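You operate a simulated robot arm through the tools that you are given. There is no shell and no other tool.

Carry out the task below with a simulated robot arm. There is one attempt and no reset: what you move stays moved.

JOB
Put things in order on the setting bench. At the end: the reference leak from the setting bench stands where the felt (marked "firm") stood; the felt from the setting bench stands where the port bung stood; the port bung from the setting bench is on the blanking plate; the orifice block from the setting bench stands where the reference leak stood; whatever was shut is shut again. Leave all else as you found it, and nothing knocked over. Set down upright: port bung.

It is judged by the outcome, as a careful person would: the job done as asked, and still so three seconds after it is handed in. It fails if anything else is knocked over, pushed out of place, dropped, spilled or broken.

ROBOT AND FRAMES
A 7-joint arm with a two-finger parallel gripper, fixed in place. Base frame: the origin is at the foot of the arm, x ahead of it, y to its left, z up; the work surface is at about z = 0. Readings come in m, rad, newtons and seconds.
With the tool pointing down near the work surface it reaches from about 0.22 to 0.58 m from the base axis. Its first joint turns from -1.152 to 1.152 rad. Payload 2.5 kg.
The tool frame sits at the grasp point between the pads (the TCP): z along the fingers, y along the line on which they close. The tips reach 0.023 m beyond it. The gripper opens to 0.094 m. The fingers are 0.038 m wide and 0.01 m thick; the gripper's body (0.054 by 0.096 m) begins 0.039 m behind the TCP.
Orientation is told as [roll, pitch, yaw] about the base's x, y, z axes, in that order, counted from this pose: with the fingers straight down and closing along the base's y, the tool's x points along the base's -x, its y along +y and its z along -z.

CONTROLS
- The arm moves only by the tool send_rows. Its argument "plan" is a list of rows, each a list of 7 numbers: the turn, a rotation vector about the tool's x, y, z in rad, then the shift along the tool's x, y, z in m, then the opening, from 0 (shut) to 1 (fully open). In form: [[rx, ry, rz, tx, ty, tz, grip], ...]. A call has 1 to 20 rows; each row shifts and turns the commanded pose from where the row before left it, along the tool's axes as they then stand. Each row takes 0.2 s and may step no farther than 0.05 m and 0.15 rad from the row before; otherwise, or with a gripper value out of range, the whole call is refused. A pose out of reach is approached as far as the arm can. The call stops where the force on the tool passes 40 N (or 10 N more than at its start, if that is more) or the arm is blocked; 0.2 s more then pass. The fingers move at their own pace (about 0.108 m/s each) and stop on an object; they squeeze with about 43 N. The grip force told is the motor's: it shows also when the fingers shut on nothing. Time passes only in rows, and 0.2 s behind the last, so rows that do not move let the fingers close. It gives the time, the measured TCP pose, the force on the tool (base axes), the opening and the grip force at its end, in the units of the frame above (readings bear some noise), with the torque about the TCP (base axes, N m) and any sound that the robot's microphone picked up.
- Cameras (640 x 400 px; columns grow to the right, rows downward): "scene" is fixed at [0.1139, -0.3984, 0.5633]; the picture's right is [0.88, -0.48, 0.00], its down [-0.19, -0.34, -0.92] and it looks along [0.44, 0.81, -0.39] (base axes); focal length 326 px, centre (320, 200). "wrist" rides on the gripper at [0.086, 0.016, -0.074] in the tool frame; the picture's right is [-0.18, 0.98, 0.00], its down [-0.58, -0.11, -0.81] and it looks along [-0.79, -0.15, 0.59] (tool axes); focal length 243 px, centre (320, 200). There is no depth. A picture from a camera that has moved, and an enlarged one, comes with that camera's place and axes in the base frame and with its lens.
- snapshot(camera): a new picture of that camera. The clock stands still meanwhile.
- enlarge(camera, box): a new picture of the part [left, top, right, bottom] of that camera's present view, enlarged. The clock stands still meanwhile.
- close_job(): hands the job in; it is judged then, once.

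Places have to be worked out from the pictures, the camera data and where the tool is seen. Open the gripper and draw the arm clear of the work before you hand the job in, unless the task says otherwise.

The tools are called after "Request:" by a JSON object that holds its "op" and its "data". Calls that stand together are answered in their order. send_rows: Moves the arm, as the interface text tells. Its arguments: {"type":"object","properties":{"plan":{"type":"array"}},"required":["plan"]} The other tools are called the same way: snapshot (camera) takes a picture; enlarge (camera, box) takes an enlarged picture of a part of a camera's view; close_job () hands the job in.

At the start:

```text
clock: 0.0
eef_pos: [0.2526, 0.1798, 0.3331]
orientation: [0.0, 0.0, 0.001]
force: [-0.3, -0.2, -0.5]
ft_torque: [0.01, 0.01, 0.01]
opening: 0.094
grip_force: 0.1
```

scene: 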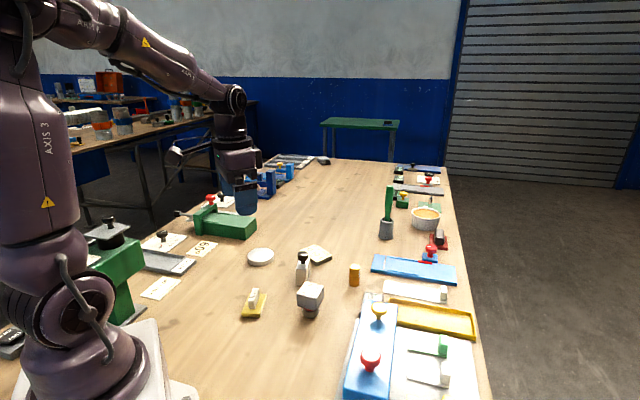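
wrist: 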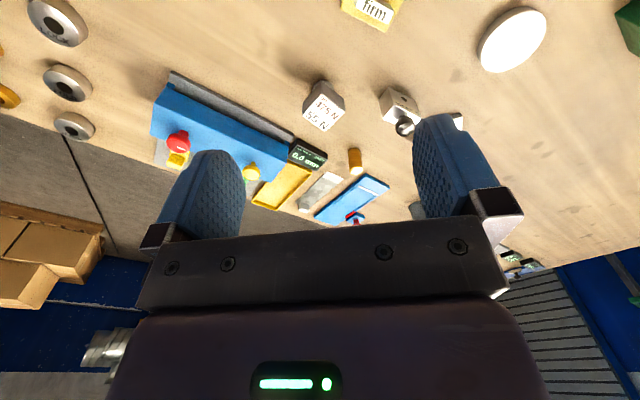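

I'll start by looking closely at both views to identify the objects.

Request:
{"op": "enlarge", "data": {"camera": "scene", "box": [220, 220, 480, 400]}}

Request:
{"op": "enlarge", "data": {"camera": "scene", "box": [360, 150, 480, 290]}}

Request:
{"op": "enlarge", "data": {"camera": "scene", "box": [80, 150, 340, 330]}}

Request:
{"op": "enlarge", "data": {"camera": "wrist", "box": [140, 0, 560, 250]}}

```text
2.22 times, centred on (350, 310) of scene
camera zoom: at [0.1139, -0.3984, 0.5633], right [0.88, -0.48, 0.0], down [-0.19, -0.34, -0.92], along [0.44, 0.81, -0.39], focal length 724 px, centre (253, -44)
```

zoom: 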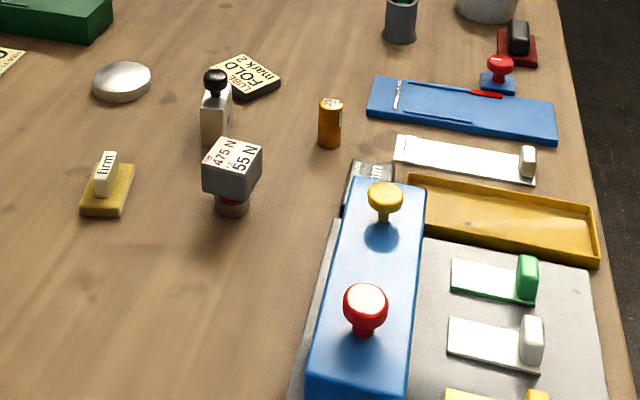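

```text
2.86 times, centred on (420, 220) of scene
camera zoom: at [0.1139, -0.3984, 0.5633], right [0.88, -0.48, 0.0], down [-0.19, -0.34, -0.92], along [0.44, 0.81, -0.39], focal length 931 px, centre (34, 143)
```

zoom: 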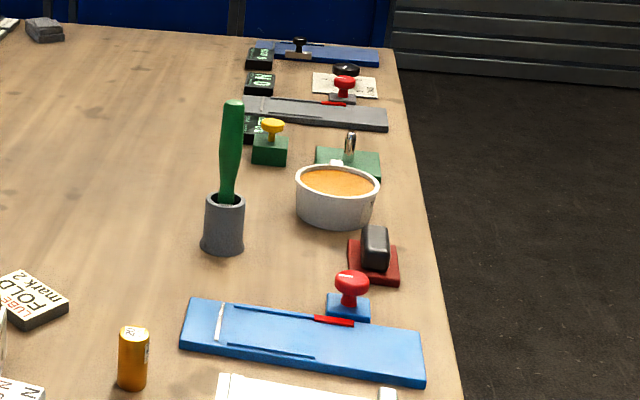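

```text
2.22 times, centred on (210, 240) of scene
camera zoom: at [0.1139, -0.3984, 0.5633], right [0.88, -0.48, 0.0], down [-0.19, -0.34, -0.92], along [0.44, 0.81, -0.39], focal length 724 px, centre (564, 111)
```

zoom: 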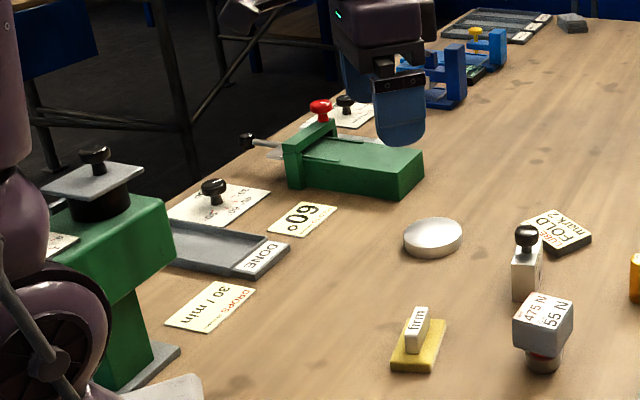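

```text
1.52 times, centred on (350, 125) of wrist
camera zoom: at [0.1649, 0.1964, 0.4069], right [0.18, 0.98, 0.0], down [0.58, -0.11, 0.81], along [0.79, -0.15, -0.59], focal length 370 px, centre (274, 314)
```

zoom: 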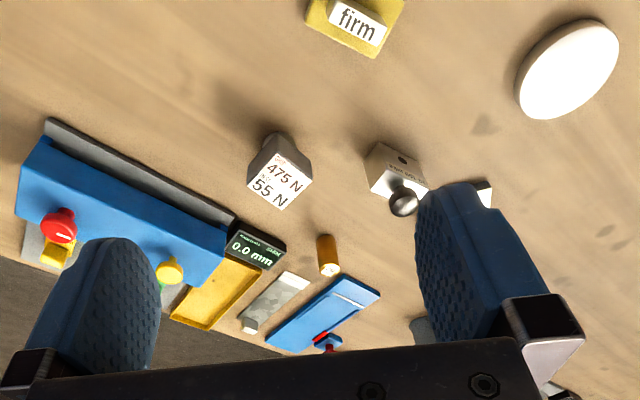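

Enlarging further on individual objects to read labels.

Request:
{"op": "enlarge", "data": {"camera": "wrist", "box": [340, 60, 470, 150]}}

Request:
{"op": "enlarge", "data": {"camera": "scene", "box": [280, 235, 370, 325]}}

Request:
{"op": "enlarge", "data": {"camera": "scene", "box": [340, 280, 490, 400]}}

Request:
{"op": "enlarge", "data": {"camera": "scene", "box": [385, 155, 455, 215]}}

Request:
{"op": "enlarge", "data": {"camera": "scene", "box": [240, 145, 350, 215]}}

Request:
{"op": "enlarge", "data": {"camera": "scene", "box": [80, 190, 220, 330]}}

```text
4.44 times, centred on (405, 105) of wrist
camera zoom: at [0.1649, 0.1964, 0.4069], right [0.18, 0.98, 0.0], down [0.58, -0.11, 0.81], along [0.79, -0.15, -0.59], focal length 1078 px, centre (-58, 622)
```

zoom: 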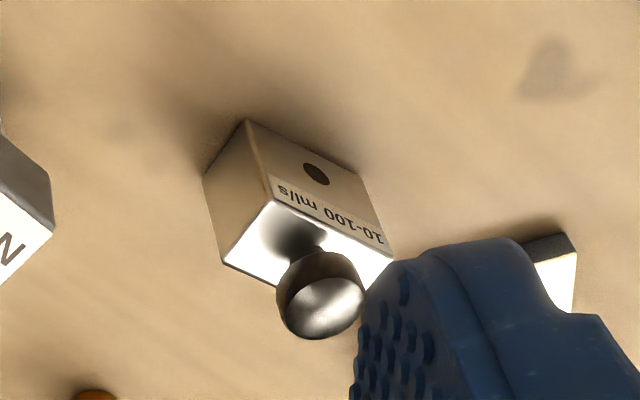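

```text
4.44 times, centred on (325, 280) of scene
camera zoom: at [0.1139, -0.3984, 0.5633], right [0.88, -0.48, 0.0], down [-0.19, -0.34, -0.92], along [0.44, 0.81, -0.39], focal length 1449 px, centre (298, -156)
```

zoom: 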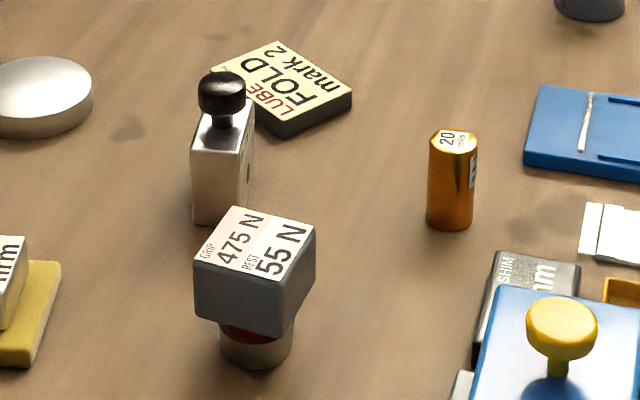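

```text
3.33 times, centred on (415, 340) of scene
camera zoom: at [0.1139, -0.3984, 0.5633], right [0.88, -0.48, 0.0], down [-0.19, -0.34, -0.92], along [0.44, 0.81, -0.39], focal length 1087 px, centre (3, -267)
```

zoom: 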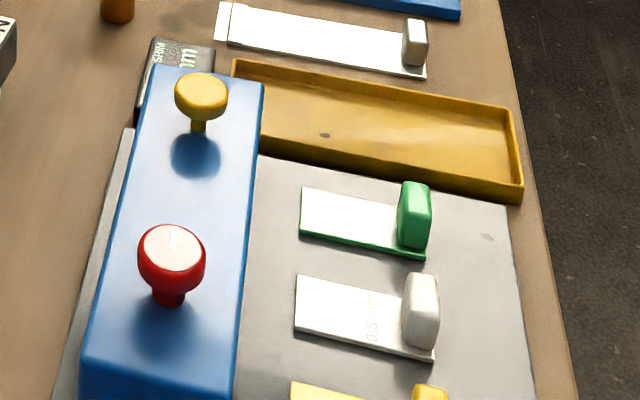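

```text
6.67 times, centred on (420, 185) of scene
camera zoom: at [0.1139, -0.3984, 0.5633], right [0.88, -0.48, 0.0], down [-0.19, -0.34, -0.92], along [0.44, 0.81, -0.39], focal length 2173 px, centre (-347, 300)
```

zoom: 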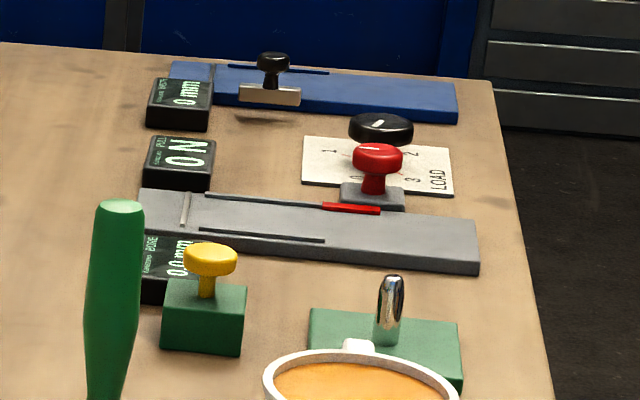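

```text
5.71 times, centred on (295, 180) of scene
camera zoom: at [0.1139, -0.3984, 0.5633], right [0.88, -0.48, 0.0], down [-0.19, -0.34, -0.92], along [0.44, 0.81, -0.39], focal length 1863 px, centre (463, 314)
```

zoom: 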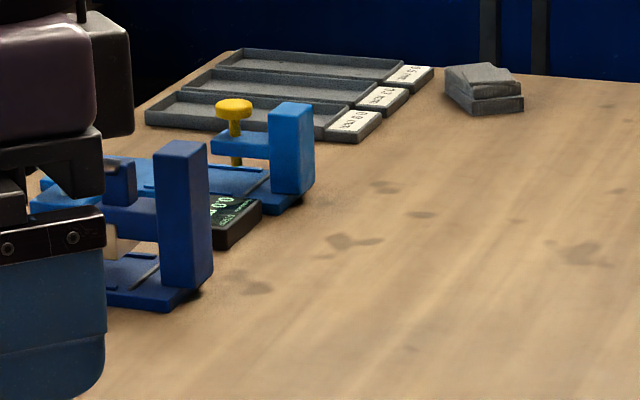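

```text
2.86 times, centred on (150, 260) of scene
camera zoom: at [0.1139, -0.3984, 0.5633], right [0.88, -0.48, 0.0], down [-0.19, -0.34, -0.92], along [0.44, 0.81, -0.39], focal length 931 px, centre (806, 29)
```

zoom: 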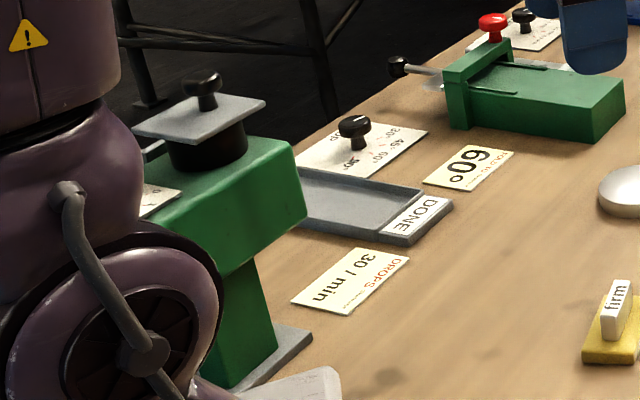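

The central loose items are the "firm" felt, a grey cube on a stem, a white block with a hole ("10-100 ml/s"), a gold cylinder and a metal disc. I'll enlarge the unclear ones.

Request:
{"op": "enlarge", "data": {"camera": "wrist", "box": [330, 140, 380, 180]}}

Request:
{"op": "enlarge", "data": {"camera": "scene", "box": [340, 255, 370, 290]}}

Request:
{"op": "enlarge", "data": {"camera": "wrist", "box": [280, 60, 370, 140]}}

Request:
{"op": "enlarge", "data": {"camera": "scene", "box": [235, 235, 345, 325]}}

Request:
{"op": "enlarge", "data": {"camera": "wrist", "box": [0, 0, 130, 150]}}

```text
10.00 times, centred on (355, 160) of wrist
camera zoom: at [0.1649, 0.1964, 0.4069], right [0.18, 0.98, 0.0], down [0.58, -0.11, 0.81], along [0.79, -0.15, -0.59], focal length 2426 px, centre (-30, 600)
```

zoom: 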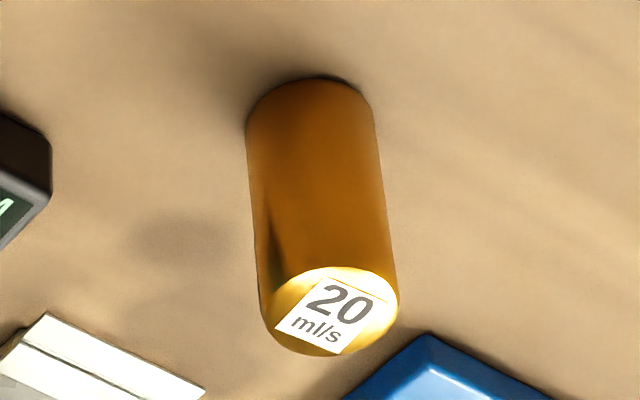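

```text
11.43 times, centred on (355, 272) of scene
camera zoom: at [0.1139, -0.3984, 0.5633], right [0.88, -0.48, 0.0], down [-0.19, -0.34, -0.92], along [0.44, 0.81, -0.39], focal length 3726 px, centre (-80, -629)
```

zoom: 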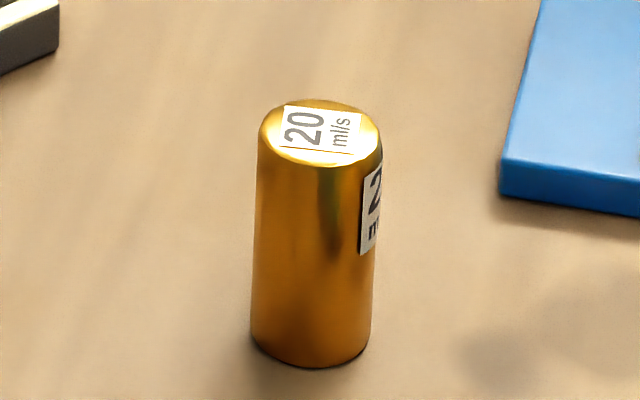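

```text
5.00 times, centred on (325, 100) of wrist
camera zoom: at [0.1649, 0.1964, 0.4069], right [0.18, 0.98, 0.0], down [0.58, -0.11, 0.81], along [0.79, -0.15, -0.59], focal length 1213 px, centre (295, 700)
```

zoom: 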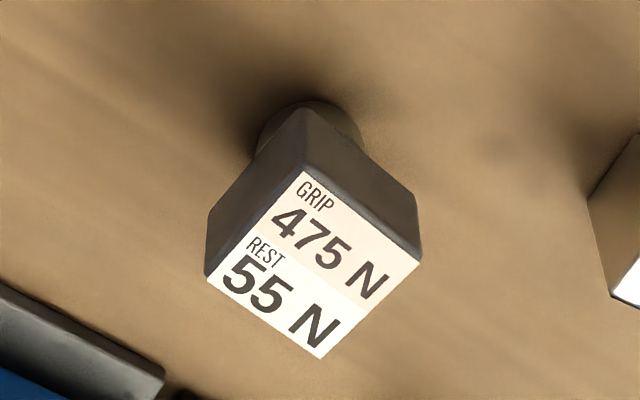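

```text
4.44 times, centred on (290, 280) of scene
camera zoom: at [0.1139, -0.3984, 0.5633], right [0.88, -0.48, 0.0], down [-0.19, -0.34, -0.92], along [0.44, 0.81, -0.39], focal length 1449 px, centre (453, -156)
```

zoom: 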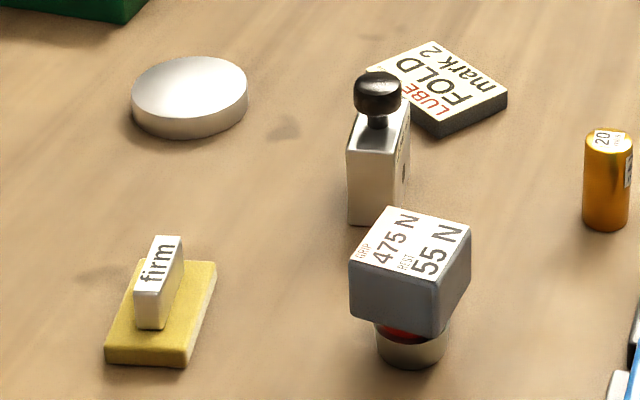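

```text
2.67 times, centred on (65, 75) of wrist
camera zoom: at [0.1649, 0.1964, 0.4069], right [0.18, 0.98, 0.0], down [0.58, -0.11, 0.81], along [0.79, -0.15, -0.59], focal length 647 px, centre (1000, 533)
```

zoom: 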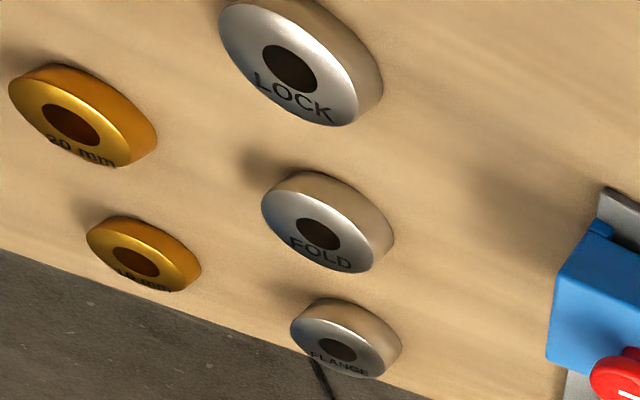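

The rings on the right side of the bench are outside the scene camera's view, so I'll survey with the wrist camera: raise and swing toward -y first.

Request:
{"op": "send_rows", "data": {"plan": [[0, 0, 0, 0, -0.04, -0.02, 1], [0, 0, 0, 0, -0.045, -0.01, 1], [0, 0, 0, 0, -0.045, 0, 1], [0, 0, 0, 0, -0.045, 0, 1], [0, 0, 0, 0, -0.045, 0, 1], [0, 0, 0, 0, -0.045, 0, 1], [0, 0, 0, 0, -0.045, 0, 1]]}}

Request:
{"op": "snapshot", "data": {"camera": "wrist"}}

Request:
{"op": "snapshot", "data": {"camera": "scene"}}

```text
clock: 1.6
eef_pos: [0.2513, -0.1321, 0.3628]
orientation: [0.0, 0.0, 0.0]
force: [-0.5, -0.1, -0.3]
ft_torque: [0.03, 0.0, -0.01]
opening: 0.094
grip_force: 0.0
```

```text
taken
camera wrist: at [0.1649, -0.1145, 0.4369], right [0.18, 0.98, 0.0], down [0.58, -0.11, 0.81], along [0.79, -0.15, -0.59], focal length 243 px, centre (320, 200)
```

wrist: 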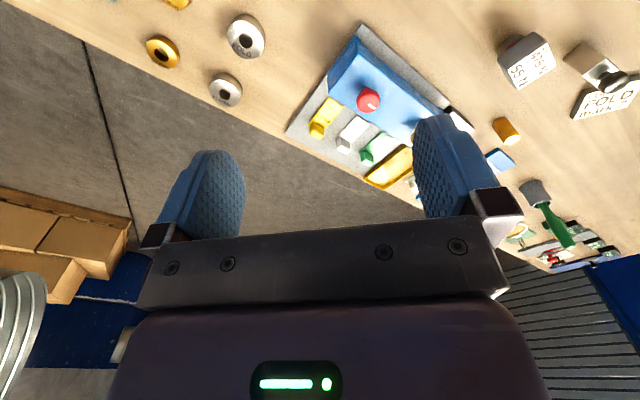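

```text
taken
```

scene: 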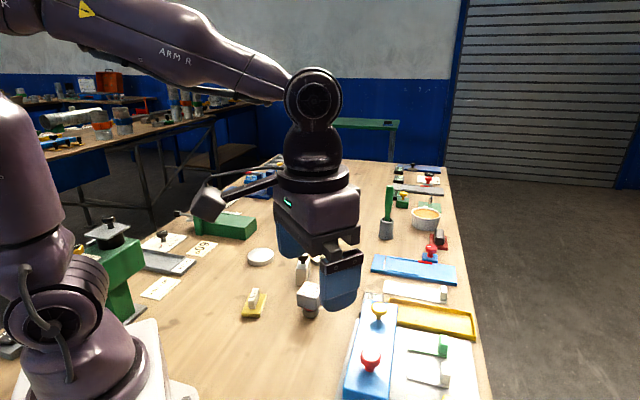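

I'll yaw the tool to look toward the right/rear side of the bench to find any other candidates.

Request:
{"op": "send_rows", "data": {"plan": [[0, 0, 0.14, 0, 0, -0.01, 1], [0, 0, 0.14, 0, 0, -0.01, 1], [0, 0, 0.14, 0, 0, -0.01, 1], [0, 0, 0.14, 0, 0, -0.01, 1], [0, 0, 0.14, 0, 0, -0.01, 1], [0, 0, 0.14, 0, 0, 0, 1], [0, 0, 0.14, 0, 0, 0, 1]]}}

Request:
{"op": "snapshot", "data": {"camera": "wrist"}}

```text
clock: 3.2
eef_pos: [0.2525, -0.1301, 0.4132]
orientation: [0.001, -0.001, -0.982]
force: [0.4, -0.6, 0.7]
ft_torque: [0.0, 0.03, -0.01]
opening: 0.0942
grip_force: 0.2
```

```text
taken
camera wrist: at [0.2169, -0.0491, 0.4871], right [0.92, 0.39, 0.0], down [0.23, -0.54, 0.81], along [0.32, -0.74, -0.59], focal length 243 px, centre (320, 200)
```

wrist: 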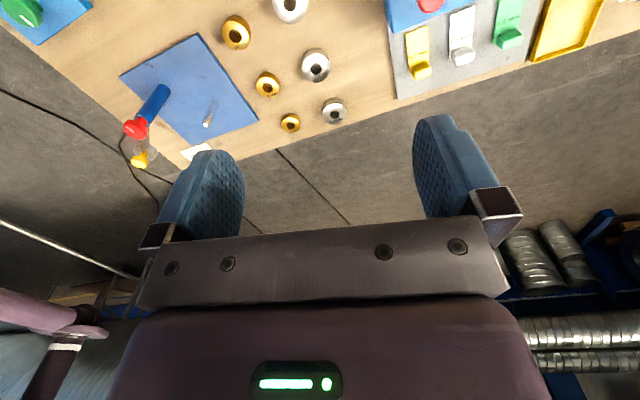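

Request:
{"op": "enlarge", "data": {"camera": "wrist", "box": [0, 0, 360, 180]}}

Request:
{"op": "enlarge", "data": {"camera": "wrist", "box": [360, 0, 640, 110]}}

```text
1.78 times, centred on (180, 90) of wrist
camera zoom: at [0.2169, -0.0491, 0.4871], right [0.92, 0.39, 0.0], down [0.23, -0.54, 0.81], along [0.32, -0.74, -0.59], focal length 431 px, centre (569, 396)
```

zoom: 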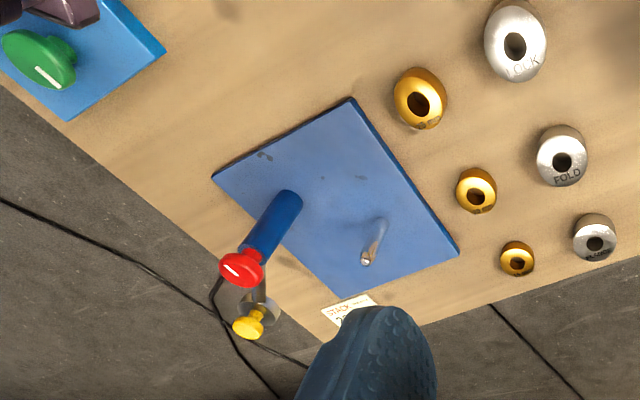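

```text
2.29 times, centred on (500, 55) of wrist
camera zoom: at [0.2169, -0.0491, 0.4871], right [0.92, 0.39, 0.0], down [0.23, -0.54, 0.81], along [0.32, -0.74, -0.59], focal length 555 px, centre (-91, 531)
```

zoom: 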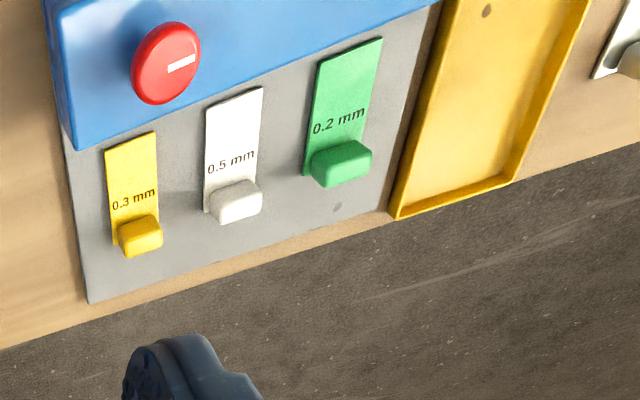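

Nothing bung-like on this side. I'll swing back and look to the left side too.

Request:
{"op": "send_rows", "data": {"plan": [[0, 0, -0.14, 0, 0, 0, 1], [0, 0, -0.14, 0, 0, 0, 1], [0, 0, -0.14, 0, 0, 0, 1], [0, 0, -0.14, 0, 0, 0, 1], [0, 0, -0.14, 0, 0, 0, 1], [0, 0, -0.14, 0, 0, 0, 1], [0, 0, -0.14, 0, 0, 0, 1], [0, 0, 0, 0, 0.045, 0, 1], [0, 0, -0.14, 0, 0.045, 0, 1], [0, 0, -0.14, 0, 0.045, 0, 1], [0, 0, -0.14, 0, 0.04, 0, 1], [0, 0, -0.14, 0, 0.04, 0, 1], [0, 0, -0.14, 0, 0.0, 0, 1], [0, 0, -0.14, 0, 0.0, 0, 1]]}}

Request:
{"op": "snapshot", "data": {"camera": "wrist"}}

```text
clock: 6.2
eef_pos: [0.218, 0.0804, 0.4114]
orientation: [0.0, 0.0, 0.842]
force: [-0.1, -0.3, -0.8]
ft_torque: [-0.02, 0.03, 0.01]
opening: 0.094
grip_force: 0.0
```

```text
taken
camera wrist: at [0.148, 0.0256, 0.4864], right [-0.61, 0.79, 0.0], down [0.47, 0.36, 0.81], along [0.64, 0.49, -0.59], focal length 243 px, centre (320, 200)
```

wrist: 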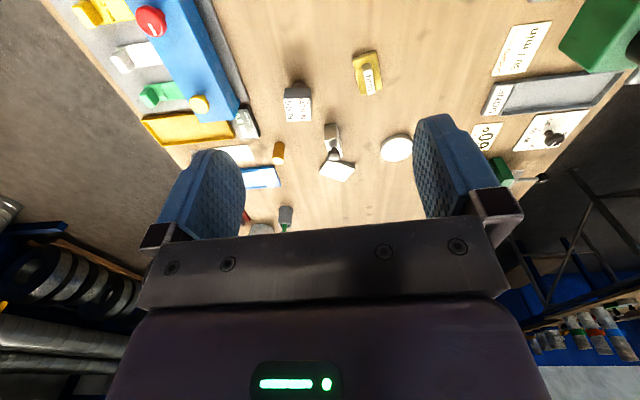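

The overview confirms the central candidates. I'll descend for a low-angle look at the grey cube item to understand how it's built.

Request:
{"op": "send_rows", "data": {"plan": [[0, 0, 0.14, 0, 0, 0, 1], [0, 0, 0.14, 0, 0, 0, 1], [0, 0, 0.14, 0, 0, 0, 1], [0, 0, 0.14, 0, 0, 0, 1], [0, 0, 0.14, 0, 0, 0, 1], [0, 0, 0.142, 0, 0, 0, 1], [0, 0, 0, -0.01, 0.02, 0.04, 1], [0, 0, 0, -0.01, 0.02, 0.04, 1], [0, 0, 0, -0.01, 0.02, 0.04, 1], [0, 0, 0, -0.005, 0.02, 0.04, 1], [0, 0, 0, 0, 0.01, 0.04, 1], [0, 0, 0, 0, 0, 0.04, 1], [0, 0, 0, 0, 0, 0.03, 1]]}}

Request:
{"op": "snapshot", "data": {"camera": "wrist"}}

```text
clock: 9.0
eef_pos: [0.254, 0.1687, 0.1435]
orientation: [-0.001, -0.001, -0.002]
force: [-0.1, -0.7, -0.1]
ft_torque: [0.06, 0.01, -0.04]
opening: 0.0938
grip_force: 0.1
```

```text
taken
camera wrist: at [0.1664, 0.1858, 0.2169], right [0.19, 0.98, 0.0], down [0.58, -0.11, 0.81], along [0.79, -0.15, -0.59], focal length 243 px, centre (320, 200)
```

wrist: 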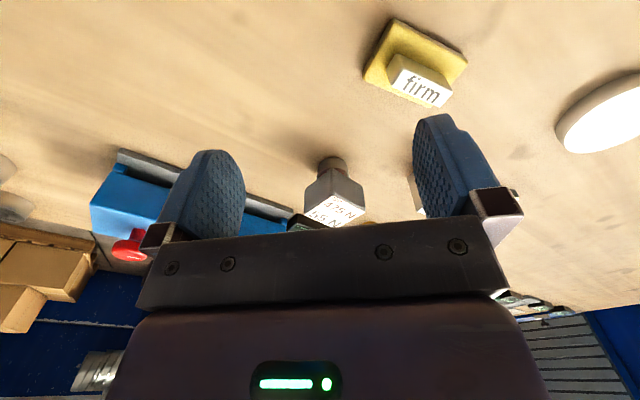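

Request:
{"op": "enlarge", "data": {"camera": "wrist", "box": [285, 140, 385, 235]}}

Request:
{"op": "enlarge", "data": {"camera": "wrist", "box": [350, 10, 480, 120]}}

Request:
{"op": "enlarge", "data": {"camera": "scene", "box": [285, 270, 335, 325]}}

```text
4.21 times, centred on (335, 188) of wrist
camera zoom: at [0.1664, 0.1858, 0.2169], right [0.19, 0.98, 0.0], down [0.58, -0.11, 0.81], along [0.79, -0.15, -0.59], focal length 1022 px, centre (257, 253)
```

zoom: 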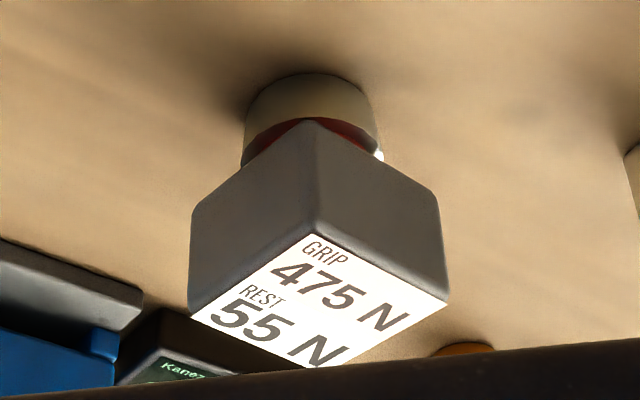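

```text
3.64 times, centred on (415, 65) of wrist
camera zoom: at [0.1664, 0.1858, 0.2169], right [0.19, 0.98, 0.0], down [0.58, -0.11, 0.81], along [0.79, -0.15, -0.59], focal length 882 px, centre (-26, 691)
```

zoom: 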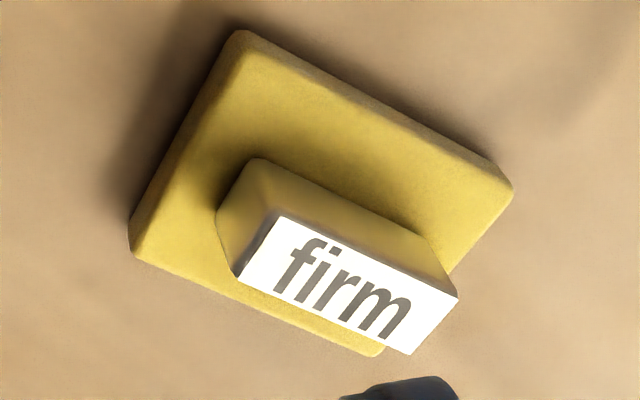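

```text
7.27 times, centred on (310, 298) of scene
camera zoom: at [0.1139, -0.3984, 0.5633], right [0.88, -0.48, 0.0], down [-0.19, -0.34, -0.92], along [0.44, 0.81, -0.39], focal length 2371 px, centre (393, -509)
```

zoom: 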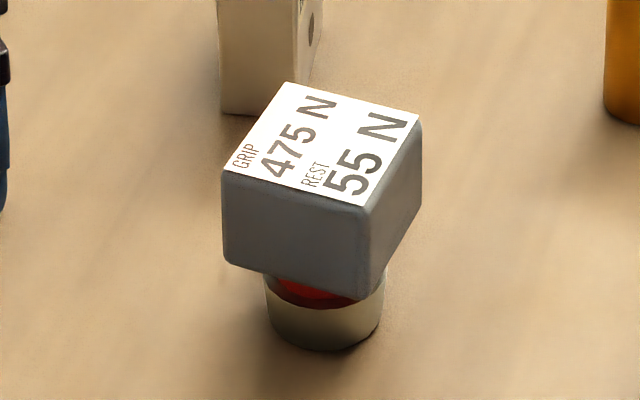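

The cube seems to sit over a red-topped tapered cylinder. I'll tilt the tool for a lower, more horizontal view to see whether it's one piece.

Request:
{"op": "send_rows", "data": {"plan": [[0, -0.12, 0, 0, 0, 0, 1], [0, -0.12, 0, 0, 0, 0, 1], [0, -0.12, 0, 0, 0, 0, 1], [0, 0, 0, -0.014, 0, 0.038, 1]]}}

Request:
{"op": "snapshot", "data": {"camera": "wrist"}}

Request:
{"op": "enlarge", "data": {"camera": "wrist", "box": [280, 110, 400, 230]}}

```text
clock: 10.0
eef_pos: [0.2804, 0.169, 0.1137]
orientation: [-0.003, -0.359, -0.001]
force: [-0.7, -1.0, -0.2]
ft_torque: [-0.01, 0.01, 0.0]
opening: 0.0941
grip_force: 0.0
```

```text
taken
camera wrist: at [0.1726, 0.1856, 0.1513], right [0.17, 0.98, 0.06], down [0.26, -0.11, 0.96], along [0.95, -0.15, -0.27], focal length 243 px, centre (320, 200)
```

wrist: 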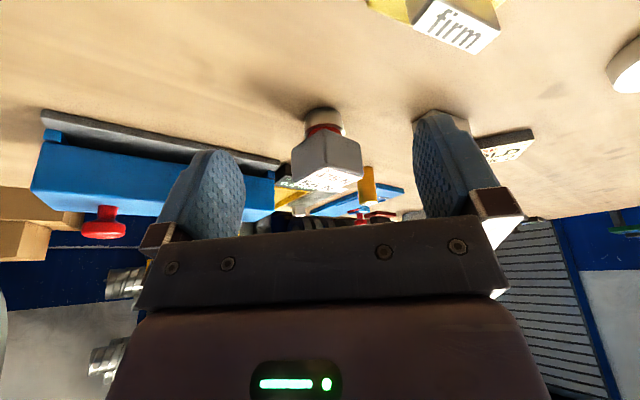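

```text
3.33 times, centred on (340, 170) of wrist
camera zoom: at [0.1726, 0.1856, 0.1513], right [0.17, 0.98, 0.06], down [0.26, -0.11, 0.96], along [0.95, -0.15, -0.27], focal length 809 px, centre (253, 300)
```

zoom: 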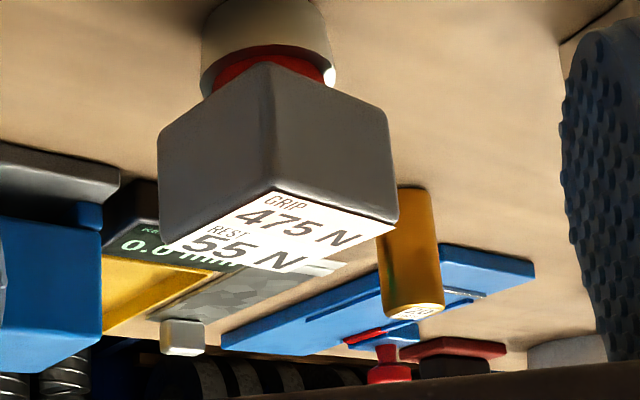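

Readings put the cube item (presumably the port bung) at about (0.393, 0.160), top at z≈0.069 with its faces turned about 39°. I'll un-tilt and rise, then check the pose before approaching it.

Request:
{"op": "send_rows", "data": {"plan": [[0, 0.12, 0, 0, 0, -0.02, 1], [0, 0.12, 0, 0, 0, -0.02, 1], [0, 0.118, 0, 0, 0, -0.02, 1], [0, 0, 0, -0.03, 0, -0.02, 1], [0, 0, 0, -0.03, 0, 0, 1]]}}

Request:
{"op": "snapshot", "data": {"camera": "wrist"}}

Request:
{"op": "enlarge", "data": {"camera": "wrist", "box": [260, 60, 540, 235]}}

```text
clock: 11.2
eef_pos: [0.3264, 0.1678, 0.19]
orientation: [0.0, 0.0, -0.003]
force: [-0.2, -0.4, 0.7]
ft_torque: [-0.01, 0.05, 0.0]
opening: 0.0939
grip_force: 0.0
```

```text
taken
camera wrist: at [0.2388, 0.1852, 0.2649], right [0.19, 0.98, 0.0], down [0.58, -0.11, 0.81], along [0.79, -0.15, -0.59], focal length 243 px, centre (320, 200)
```

wrist: 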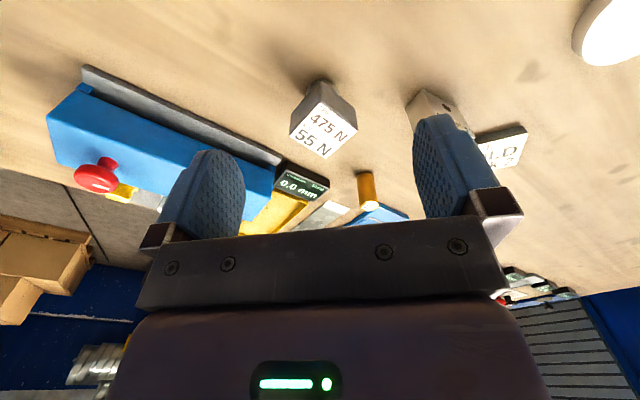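

```text
2.29 times, centred on (400, 148) of wrist
camera zoom: at [0.2388, 0.1852, 0.2649], right [0.19, 0.98, 0.0], down [0.58, -0.11, 0.81], along [0.79, -0.15, -0.59], focal length 555 px, centre (137, 320)
```

zoom: 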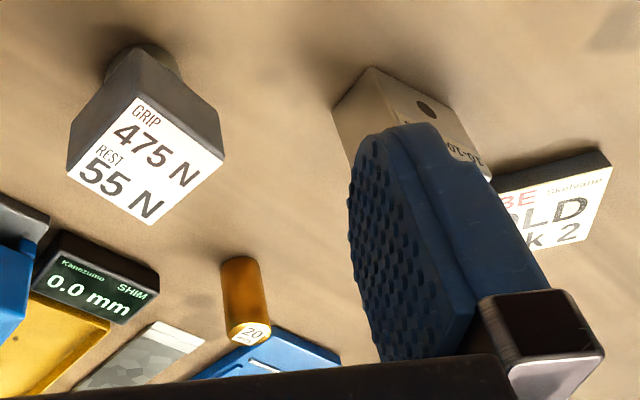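

Refined: cube centre ≈(0.392, 0.160), faces at ≈40°. I'll move above it, yaw 0.70 rad, and check with a picture.

Request:
{"op": "send_rows", "data": {"plan": [[0, 0, 0, -0.033, -0.004, 0.01, 1], [0, 0, 0, -0.0326, -0.004, 0.01, 1], [0, 0, -0.14, 0, 0, 0.01, 1], [0, 0, -0.14, 0, 0, 0.01, 1], [0, 0, -0.14, 0, 0, 0.01, 1], [0, 0, -0.14, 0, 0, 0, 1], [0, 0, -0.143, 0, 0, 0, 1]]}}

Request:
{"op": "snapshot", "data": {"camera": "wrist"}}

Request:
{"op": "enlarge", "data": {"camera": "scene", "box": [230, 200, 430, 340]}}

```text
clock: 12.8
eef_pos: [0.3923, 0.1615, 0.1399]
orientation: [-0.001, -0.001, 0.704]
force: [-0.1, 0.4, 0.2]
ft_torque: [0.01, 0.0, -0.01]
opening: 0.094
grip_force: 0.0
```

```text
taken
camera wrist: at [0.3145, 0.1174, 0.2143], right [-0.5, 0.87, 0.0], down [0.51, 0.29, 0.81], along [0.7, 0.4, -0.59], focal length 243 px, centre (320, 200)
```

wrist: 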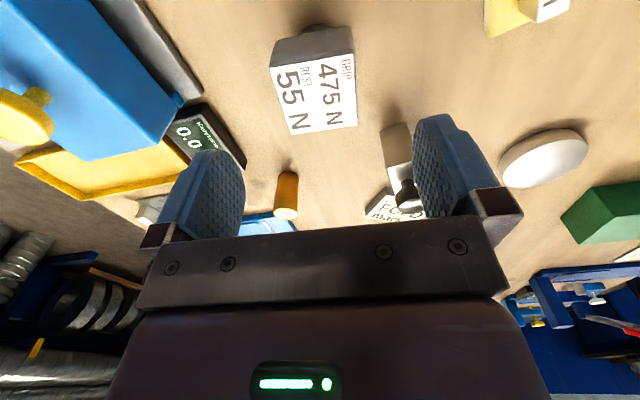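

```text
2.86 times, centred on (330, 270) of scene
camera zoom: at [0.1139, -0.3984, 0.5633], right [0.88, -0.48, 0.0], down [-0.19, -0.34, -0.92], along [0.44, 0.81, -0.39], focal length 931 px, centre (291, 0)
```

zoom: 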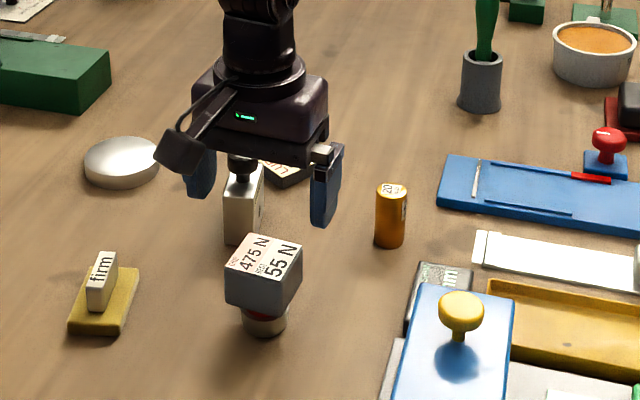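

The TCP is centred over the cube within ~2 mm. Descending to z≈0.052 and closing on the cube's faces.

Request:
{"op": "send_rows", "data": {"plan": [[0, 0, 0, 0.001, -0.001, 0.03, 1], [0, 0, 0, 0, 0, 0.03, 1], [0, 0, 0, 0, 0, 0.018, 1], [0, 0, 0, 0, 0, 0.01, 1]]}}

Request:
{"op": "snapshot", "data": {"camera": "wrist"}}

Request:
{"op": "enlarge", "data": {"camera": "scene", "box": [260, 240, 360, 330]}}

```text
clock: 13.8
eef_pos: [0.3917, 0.1592, 0.0529]
orientation: [-0.002, -0.002, 0.703]
force: [0.2, 0.1, 0.5]
ft_torque: [-0.02, -0.02, 0.0]
opening: 0.0941
grip_force: 0.1
```

```text
taken
camera wrist: at [0.3142, 0.1169, 0.126], right [-0.49, 0.87, 0.0], down [0.51, 0.29, 0.81], along [0.7, 0.4, -0.59], focal length 243 px, centre (320, 200)
```

wrist: 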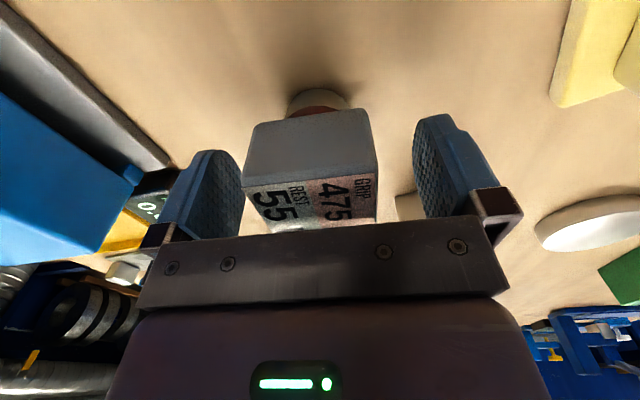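

```text
4.44 times, centred on (310, 285) of scene
camera zoom: at [0.1139, -0.3984, 0.5633], right [0.88, -0.48, 0.0], down [-0.19, -0.34, -0.92], along [0.44, 0.81, -0.39], focal length 1449 px, centre (364, -178)
```

zoom: 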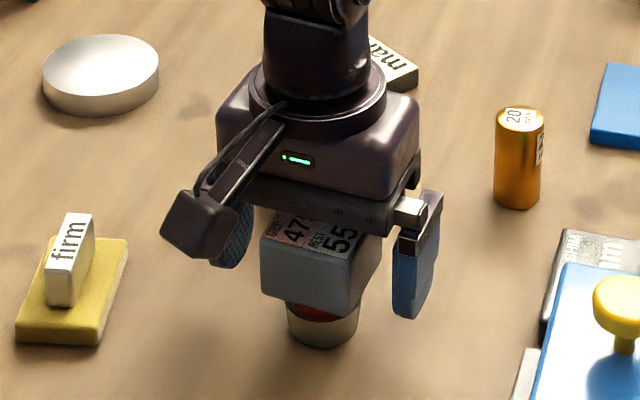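

Fingers straddle the cube cleanly. Closing.

Request:
{"op": "send_rows", "data": {"plan": [[0, 0, 0, 0, 0, 0, 0.3], [0, 0, 0, 0, 0, 0, 0.3], [0, 0, 0, 0, 0, 0, 0.3]]}}

Request:
{"op": "enlarge", "data": {"camera": "scene", "box": [260, 240, 360, 330]}}

```text
clock: 14.6
eef_pos: [0.3917, 0.1594, 0.0527]
orientation: [-0.003, -0.001, 0.701]
force: [-0.6, -0.4, -0.1]
ft_torque: [0.01, 0.02, 0.0]
opening: 0.0515
grip_force: 42.8
```

```text
4.44 times, centred on (310, 285) of scene
camera zoom: at [0.1139, -0.3984, 0.5633], right [0.88, -0.48, 0.0], down [-0.19, -0.34, -0.92], along [0.44, 0.81, -0.39], focal length 1449 px, centre (364, -178)
```

zoom: 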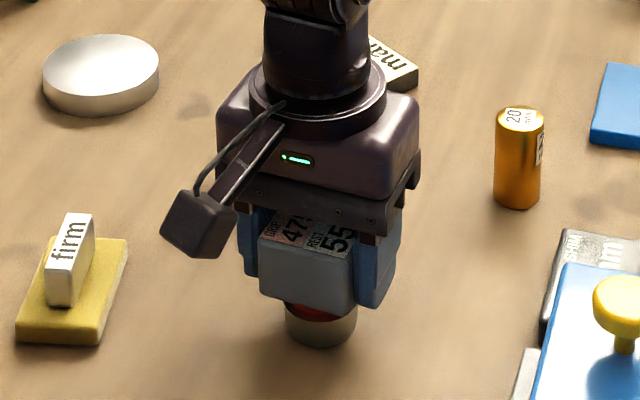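

Gripped at 51.5 mm. I'll lift 15 mm gently and see whether the cylinder comes along.

Request:
{"op": "send_rows", "data": {"plan": [[0, 0, 0, 0, 0, -0.005, 0.3], [0, 0, 0, 0, 0, -0.005, 0.3], [0, 0, 0, 0, 0, -0.005, 0.3]]}}

Request:
{"op": "enlarge", "data": {"camera": "scene", "box": [260, 240, 360, 330]}}

```text
clock: 15.4
eef_pos: [0.3917, 0.16, 0.0685]
orientation: [-0.001, 0.0, 0.704]
force: [-0.5, -0.8, -1.6]
ft_torque: [0.02, 0.0, -0.02]
opening: 0.0517
grip_force: 43.2
```

```text
4.44 times, centred on (310, 285) of scene
camera zoom: at [0.1139, -0.3984, 0.5633], right [0.88, -0.48, 0.0], down [-0.19, -0.34, -0.92], along [0.44, 0.81, -0.39], focal length 1449 px, centre (364, -178)
```

zoom: 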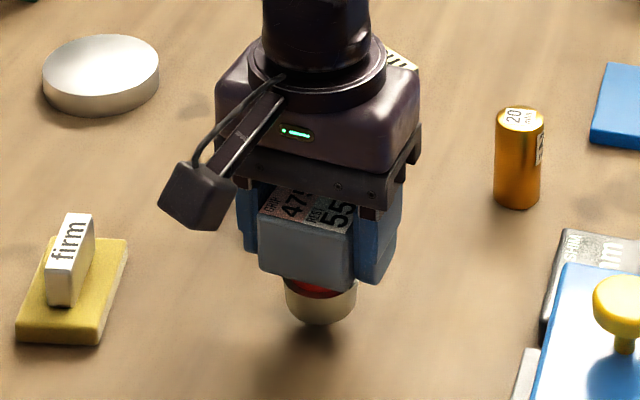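

The whole piece lifts together, so it is one object — the port bung. I'll raise it well clear and move to where the wrist camera can see the disc (blanking plate).

Request:
{"op": "send_rows", "data": {"plan": [[0, 0, 0, 0, 0, -0.03, 0.3], [0, 0, 0, 0, 0, -0.035, 0.3], [0, 0, 0, 0, 0, -0.035, 0.3], [0, 0, 0, 0, 0, -0.035, 0.3], [0, 0, 0, -0.0063, 0.0321, 0, 0.3], [0, 0, 0, -0.0063, 0.0321, 0, 0.3], [0, 0, 0, -0.0063, 0.0321, 0, 0.3], [0, 0, 0, -0.0063, 0.0321, 0, 0.3], [0, 0, 0, -0.0063, 0.0321, 0, 0.3], [0, 0, 0, -0.0063, 0.0321, 0, 0.3], [0, 0, 0, -0.0063, 0.0321, 0, 0.3]]}}

Request:
{"op": "snapshot", "data": {"camera": "wrist"}}

Request:
{"op": "snapshot", "data": {"camera": "scene"}}

```text
clock: 17.8
eef_pos: [0.2793, 0.3605, 0.2016]
orientation: [0.0, -0.002, 0.7]
force: [-0.7, 0.8, -1.8]
ft_torque: [-0.01, -0.01, -0.01]
opening: 0.0515
grip_force: 43.0
```

```text
taken
camera wrist: at [0.2018, 0.3175, 0.2759], right [-0.49, 0.87, 0.0], down [0.51, 0.29, 0.81], along [0.7, 0.4, -0.59], focal length 243 px, centre (320, 200)
```

wrist: 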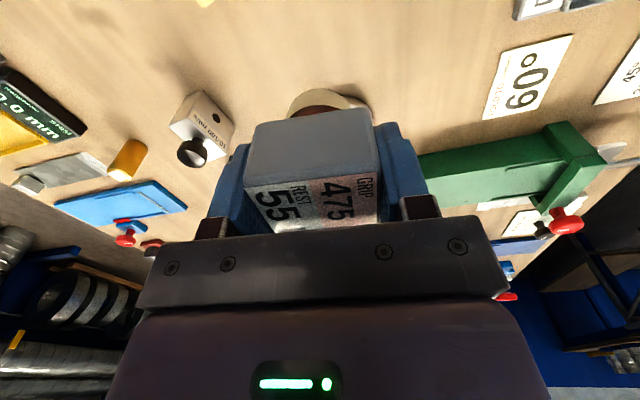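

```text
taken
```

scene: 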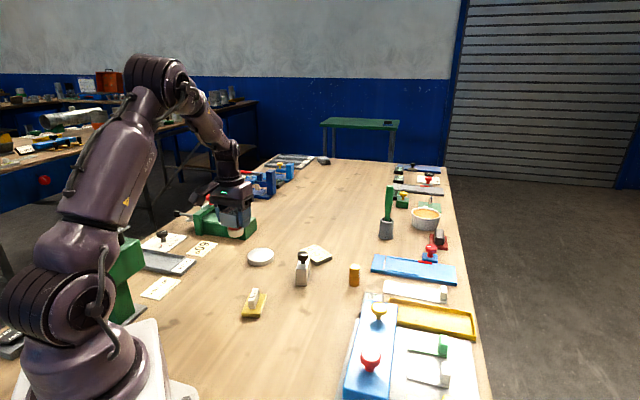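

The bung hides the disc; yawing the tool back ~0.45 rad to see past it.

Request:
{"op": "send_rows", "data": {"plan": [[0, 0, 0.15, 0, 0, 0, 0.3], [0, 0, 0.15, 0, 0, 0, 0.3], [0, 0, 0.15, 0, 0, 0, 0.3], [0, 0, 0, 0, 0, 0, 0.3]]}}

Request:
{"op": "snapshot", "data": {"camera": "wrist"}}

Request:
{"op": "enlarge", "data": {"camera": "scene", "box": [230, 230, 340, 300]}}

```text
clock: 18.8
eef_pos: [0.2798, 0.3596, 0.2025]
orientation: [-0.001, -0.003, 0.251]
force: [0.0, -0.6, -1.1]
ft_torque: [-0.02, -0.04, 0.01]
opening: 0.0517
grip_force: 42.6
```

```text
taken
camera wrist: at [0.1913, 0.3547, 0.2762], right [-0.06, 1.0, 0.0], down [0.59, 0.04, 0.81], along [0.81, 0.05, -0.59], focal length 243 px, centre (320, 200)
```

wrist: 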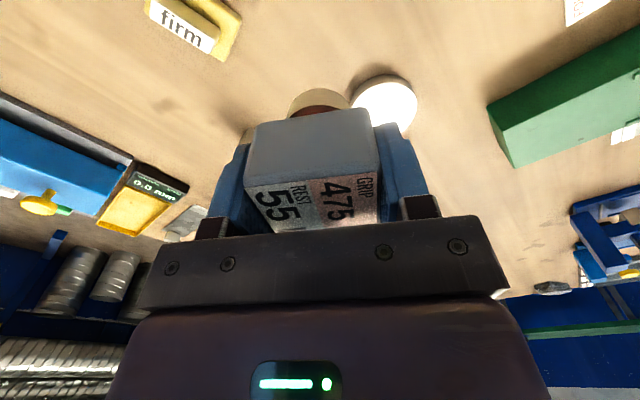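

```text
5.71 times, centred on (285, 265) of scene
camera zoom: at [0.1139, -0.3984, 0.5633], right [0.88, -0.48, 0.0], down [-0.19, -0.34, -0.92], along [0.44, 0.81, -0.39], focal length 1863 px, centre (520, -171)
```

zoom: 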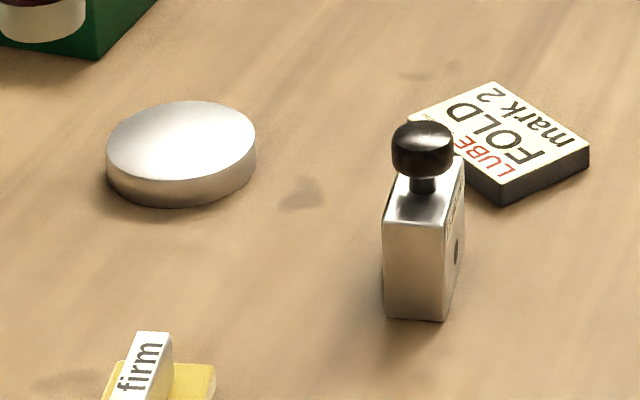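

Request:
{"op": "enlarge", "data": {"camera": "wrist", "box": [280, 50, 460, 160]}}

```text
3.56 times, centred on (370, 105) of wrist
camera zoom: at [0.1913, 0.3547, 0.2762], right [-0.06, 1.0, 0.0], down [0.59, 0.04, 0.81], along [0.81, 0.05, -0.59], focal length 863 px, centre (142, 538)
```

zoom: 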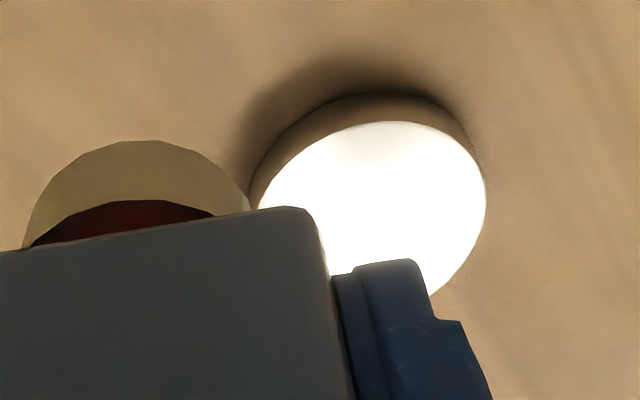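

Disc centre estimates agree at ≈(0.362, 0.443), top z≈0.016. Yaw back and move over it at height, then check.

Request:
{"op": "send_rows", "data": {"plan": [[0, 0, -0.15, 0, 0, 0, 0.3], [0, 0, -0.15, 0, 0, 0, 0.3], [0, 0, -0.15, 0, 0, 0, 0.3], [0, 0, 0, -0.0389, 0.0036, 0.01, 0.3], [0, 0, 0, -0.0389, 0.0036, 0.01, 0.3], [0, 0, 0, -0.0388, 0.0036, 0.01, 0.3], [0, 0, 0, 0, 0, 0.03, 0.3], [0, 0, 0, 0, 0, 0.02, 0.3], [0, 0, 0, 0, 0, 0, 0.3]]}}

Request:
{"op": "snapshot", "data": {"camera": "wrist"}}

Request:
{"op": "enlarge", "data": {"camera": "scene", "box": [200, 190, 320, 280]}}

```text
clock: 20.8
eef_pos: [0.363, 0.4444, 0.1224]
orientation: [-0.001, -0.001, 0.701]
force: [0.5, -0.1, -1.4]
ft_torque: [-0.01, 0.0, -0.02]
opening: 0.0516
grip_force: 43.1
```

```text
taken
camera wrist: at [0.2851, 0.4004, 0.1968], right [-0.49, 0.87, 0.0], down [0.51, 0.29, 0.81], along [0.7, 0.4, -0.59], focal length 243 px, centre (320, 200)
```

wrist: 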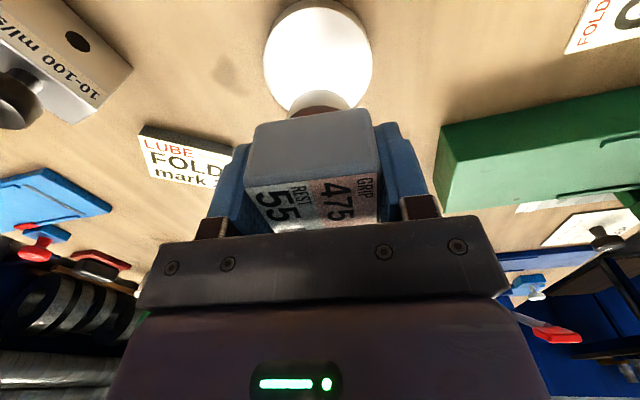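

```text
4.44 times, centred on (260, 235) of scene
camera zoom: at [0.1139, -0.3984, 0.5633], right [0.88, -0.48, 0.0], down [-0.19, -0.34, -0.92], along [0.44, 0.81, -0.39], focal length 1449 px, centre (587, 44)
```

zoom: 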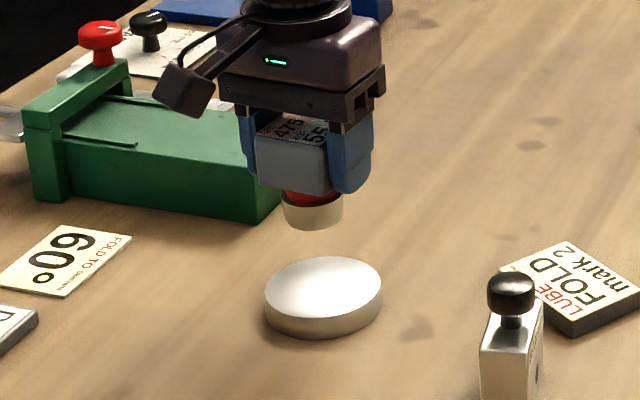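

TCP is centred over the disc (within ~2 mm). Descend most of the way, then finish in small steps watching the force.

Request:
{"op": "send_rows", "data": {"plan": [[0, 0, 0, 0, 0, 0.02, 0.3], [0, 0, 0, 0, 0, 0.015, 0.3], [0, 0, 0, 0, 0, 0.01, 0.3], [0, 0, 0, 0, 0, 0.003, 0.3]]}}

Request:
{"op": "enlarge", "data": {"camera": "scene", "box": [215, 210, 305, 275]}}

```text
clock: 21.8
eef_pos: [0.363, 0.444, 0.0739]
orientation: [-0.003, -0.002, 0.702]
force: [1.3, 0.3, -1.9]
ft_torque: [0.0, -0.01, 0.0]
opening: 0.052
grip_force: 43.0
```

```text
6.15 times, centred on (260, 242) of scene
camera zoom: at [0.1139, -0.3984, 0.5633], right [0.88, -0.48, 0.0], down [-0.19, -0.34, -0.92], along [0.44, 0.81, -0.39], focal length 2006 px, centre (689, -62)
```

zoom: 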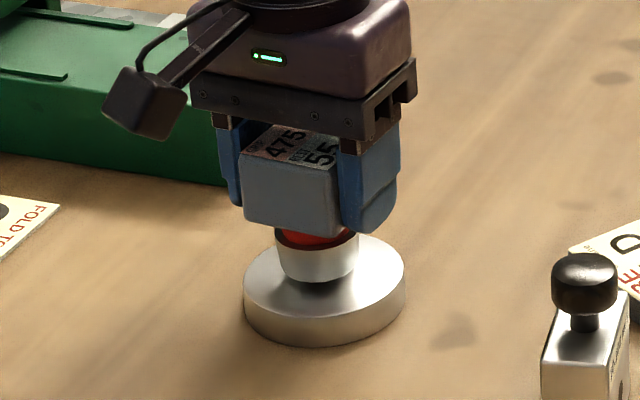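

Just above the disc. Lowering in 1.5 mm steps until contact.

Request:
{"op": "send_rows", "data": {"plan": [[0, 0, 0, 0, 0, 0.0015, 0.3], [0, 0, 0, 0, 0, 0.0015, 0.3]]}}

Request:
{"op": "send_rows", "data": {"plan": [[0, 0, 0, 0, 0, 0.001, 0.3], [0, 0, 0, 0, 0, 0.001, 0.3]]}}

```text
clock: 22.4
eef_pos: [0.3616, 0.4428, 0.071]
orientation: [-0.001, -0.002, 0.702]
force: [-0.7, 0.0, -1.9]
ft_torque: [-0.01, 0.04, 0.0]
opening: 0.0515
grip_force: 43.1
```

```text
clock: 23.0
eef_pos: [0.3627, 0.4441, 0.069]
orientation: [-0.001, -0.002, 0.702]
force: [-1.3, -1.7, 5.4]
ft_torque: [-0.08, 0.11, 0.02]
opening: 0.052
grip_force: 43.7
```

Contact registered (force went from -1.9 to +5.4 N). Releasing.

Request:
{"op": "send_rows", "data": {"plan": [[0, 0, 0, 0, 0, 0, 0.62], [0, 0, 0, 0, 0, 0, 0.8], [0, 0, 0, 0, 0, 0, 0.9], [0, 0, 0, 0, 0, 0, 0.9]]}}

Request:
{"op": "enlarge", "data": {"camera": "scene", "box": [215, 210, 305, 275]}}

Request:
{"op": "snapshot", "data": {"camera": "wrist"}}

```text
clock: 24.0
eef_pos: [0.3623, 0.4436, 0.07]
orientation: [-0.003, -0.001, 0.702]
force: [-0.1, 0.6, 0.8]
ft_torque: [0.0, -0.04, 0.0]
opening: 0.0846
grip_force: 0.1
```

```text
6.15 times, centred on (260, 242) of scene
camera zoom: at [0.1139, -0.3984, 0.5633], right [0.88, -0.48, 0.0], down [-0.19, -0.34, -0.92], along [0.44, 0.81, -0.39], focal length 2006 px, centre (689, -62)
```

zoom: 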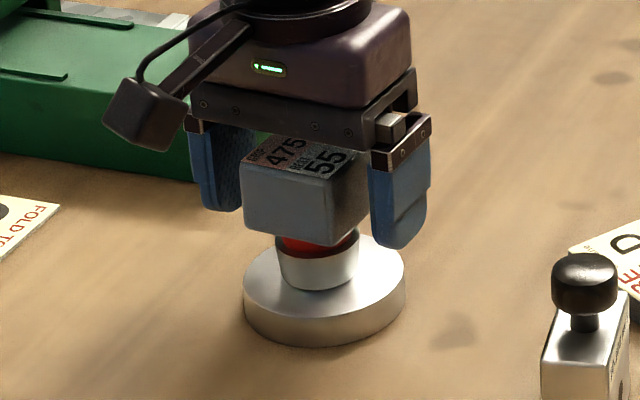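

```text
taken
camera wrist: at [0.2851, 0.4003, 0.1433], right [-0.49, 0.87, 0.0], down [0.51, 0.29, 0.81], along [0.7, 0.4, -0.59], focal length 243 px, centre (320, 200)
```

wrist: 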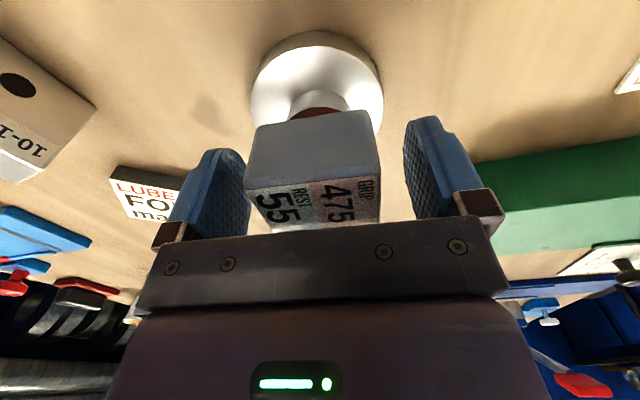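

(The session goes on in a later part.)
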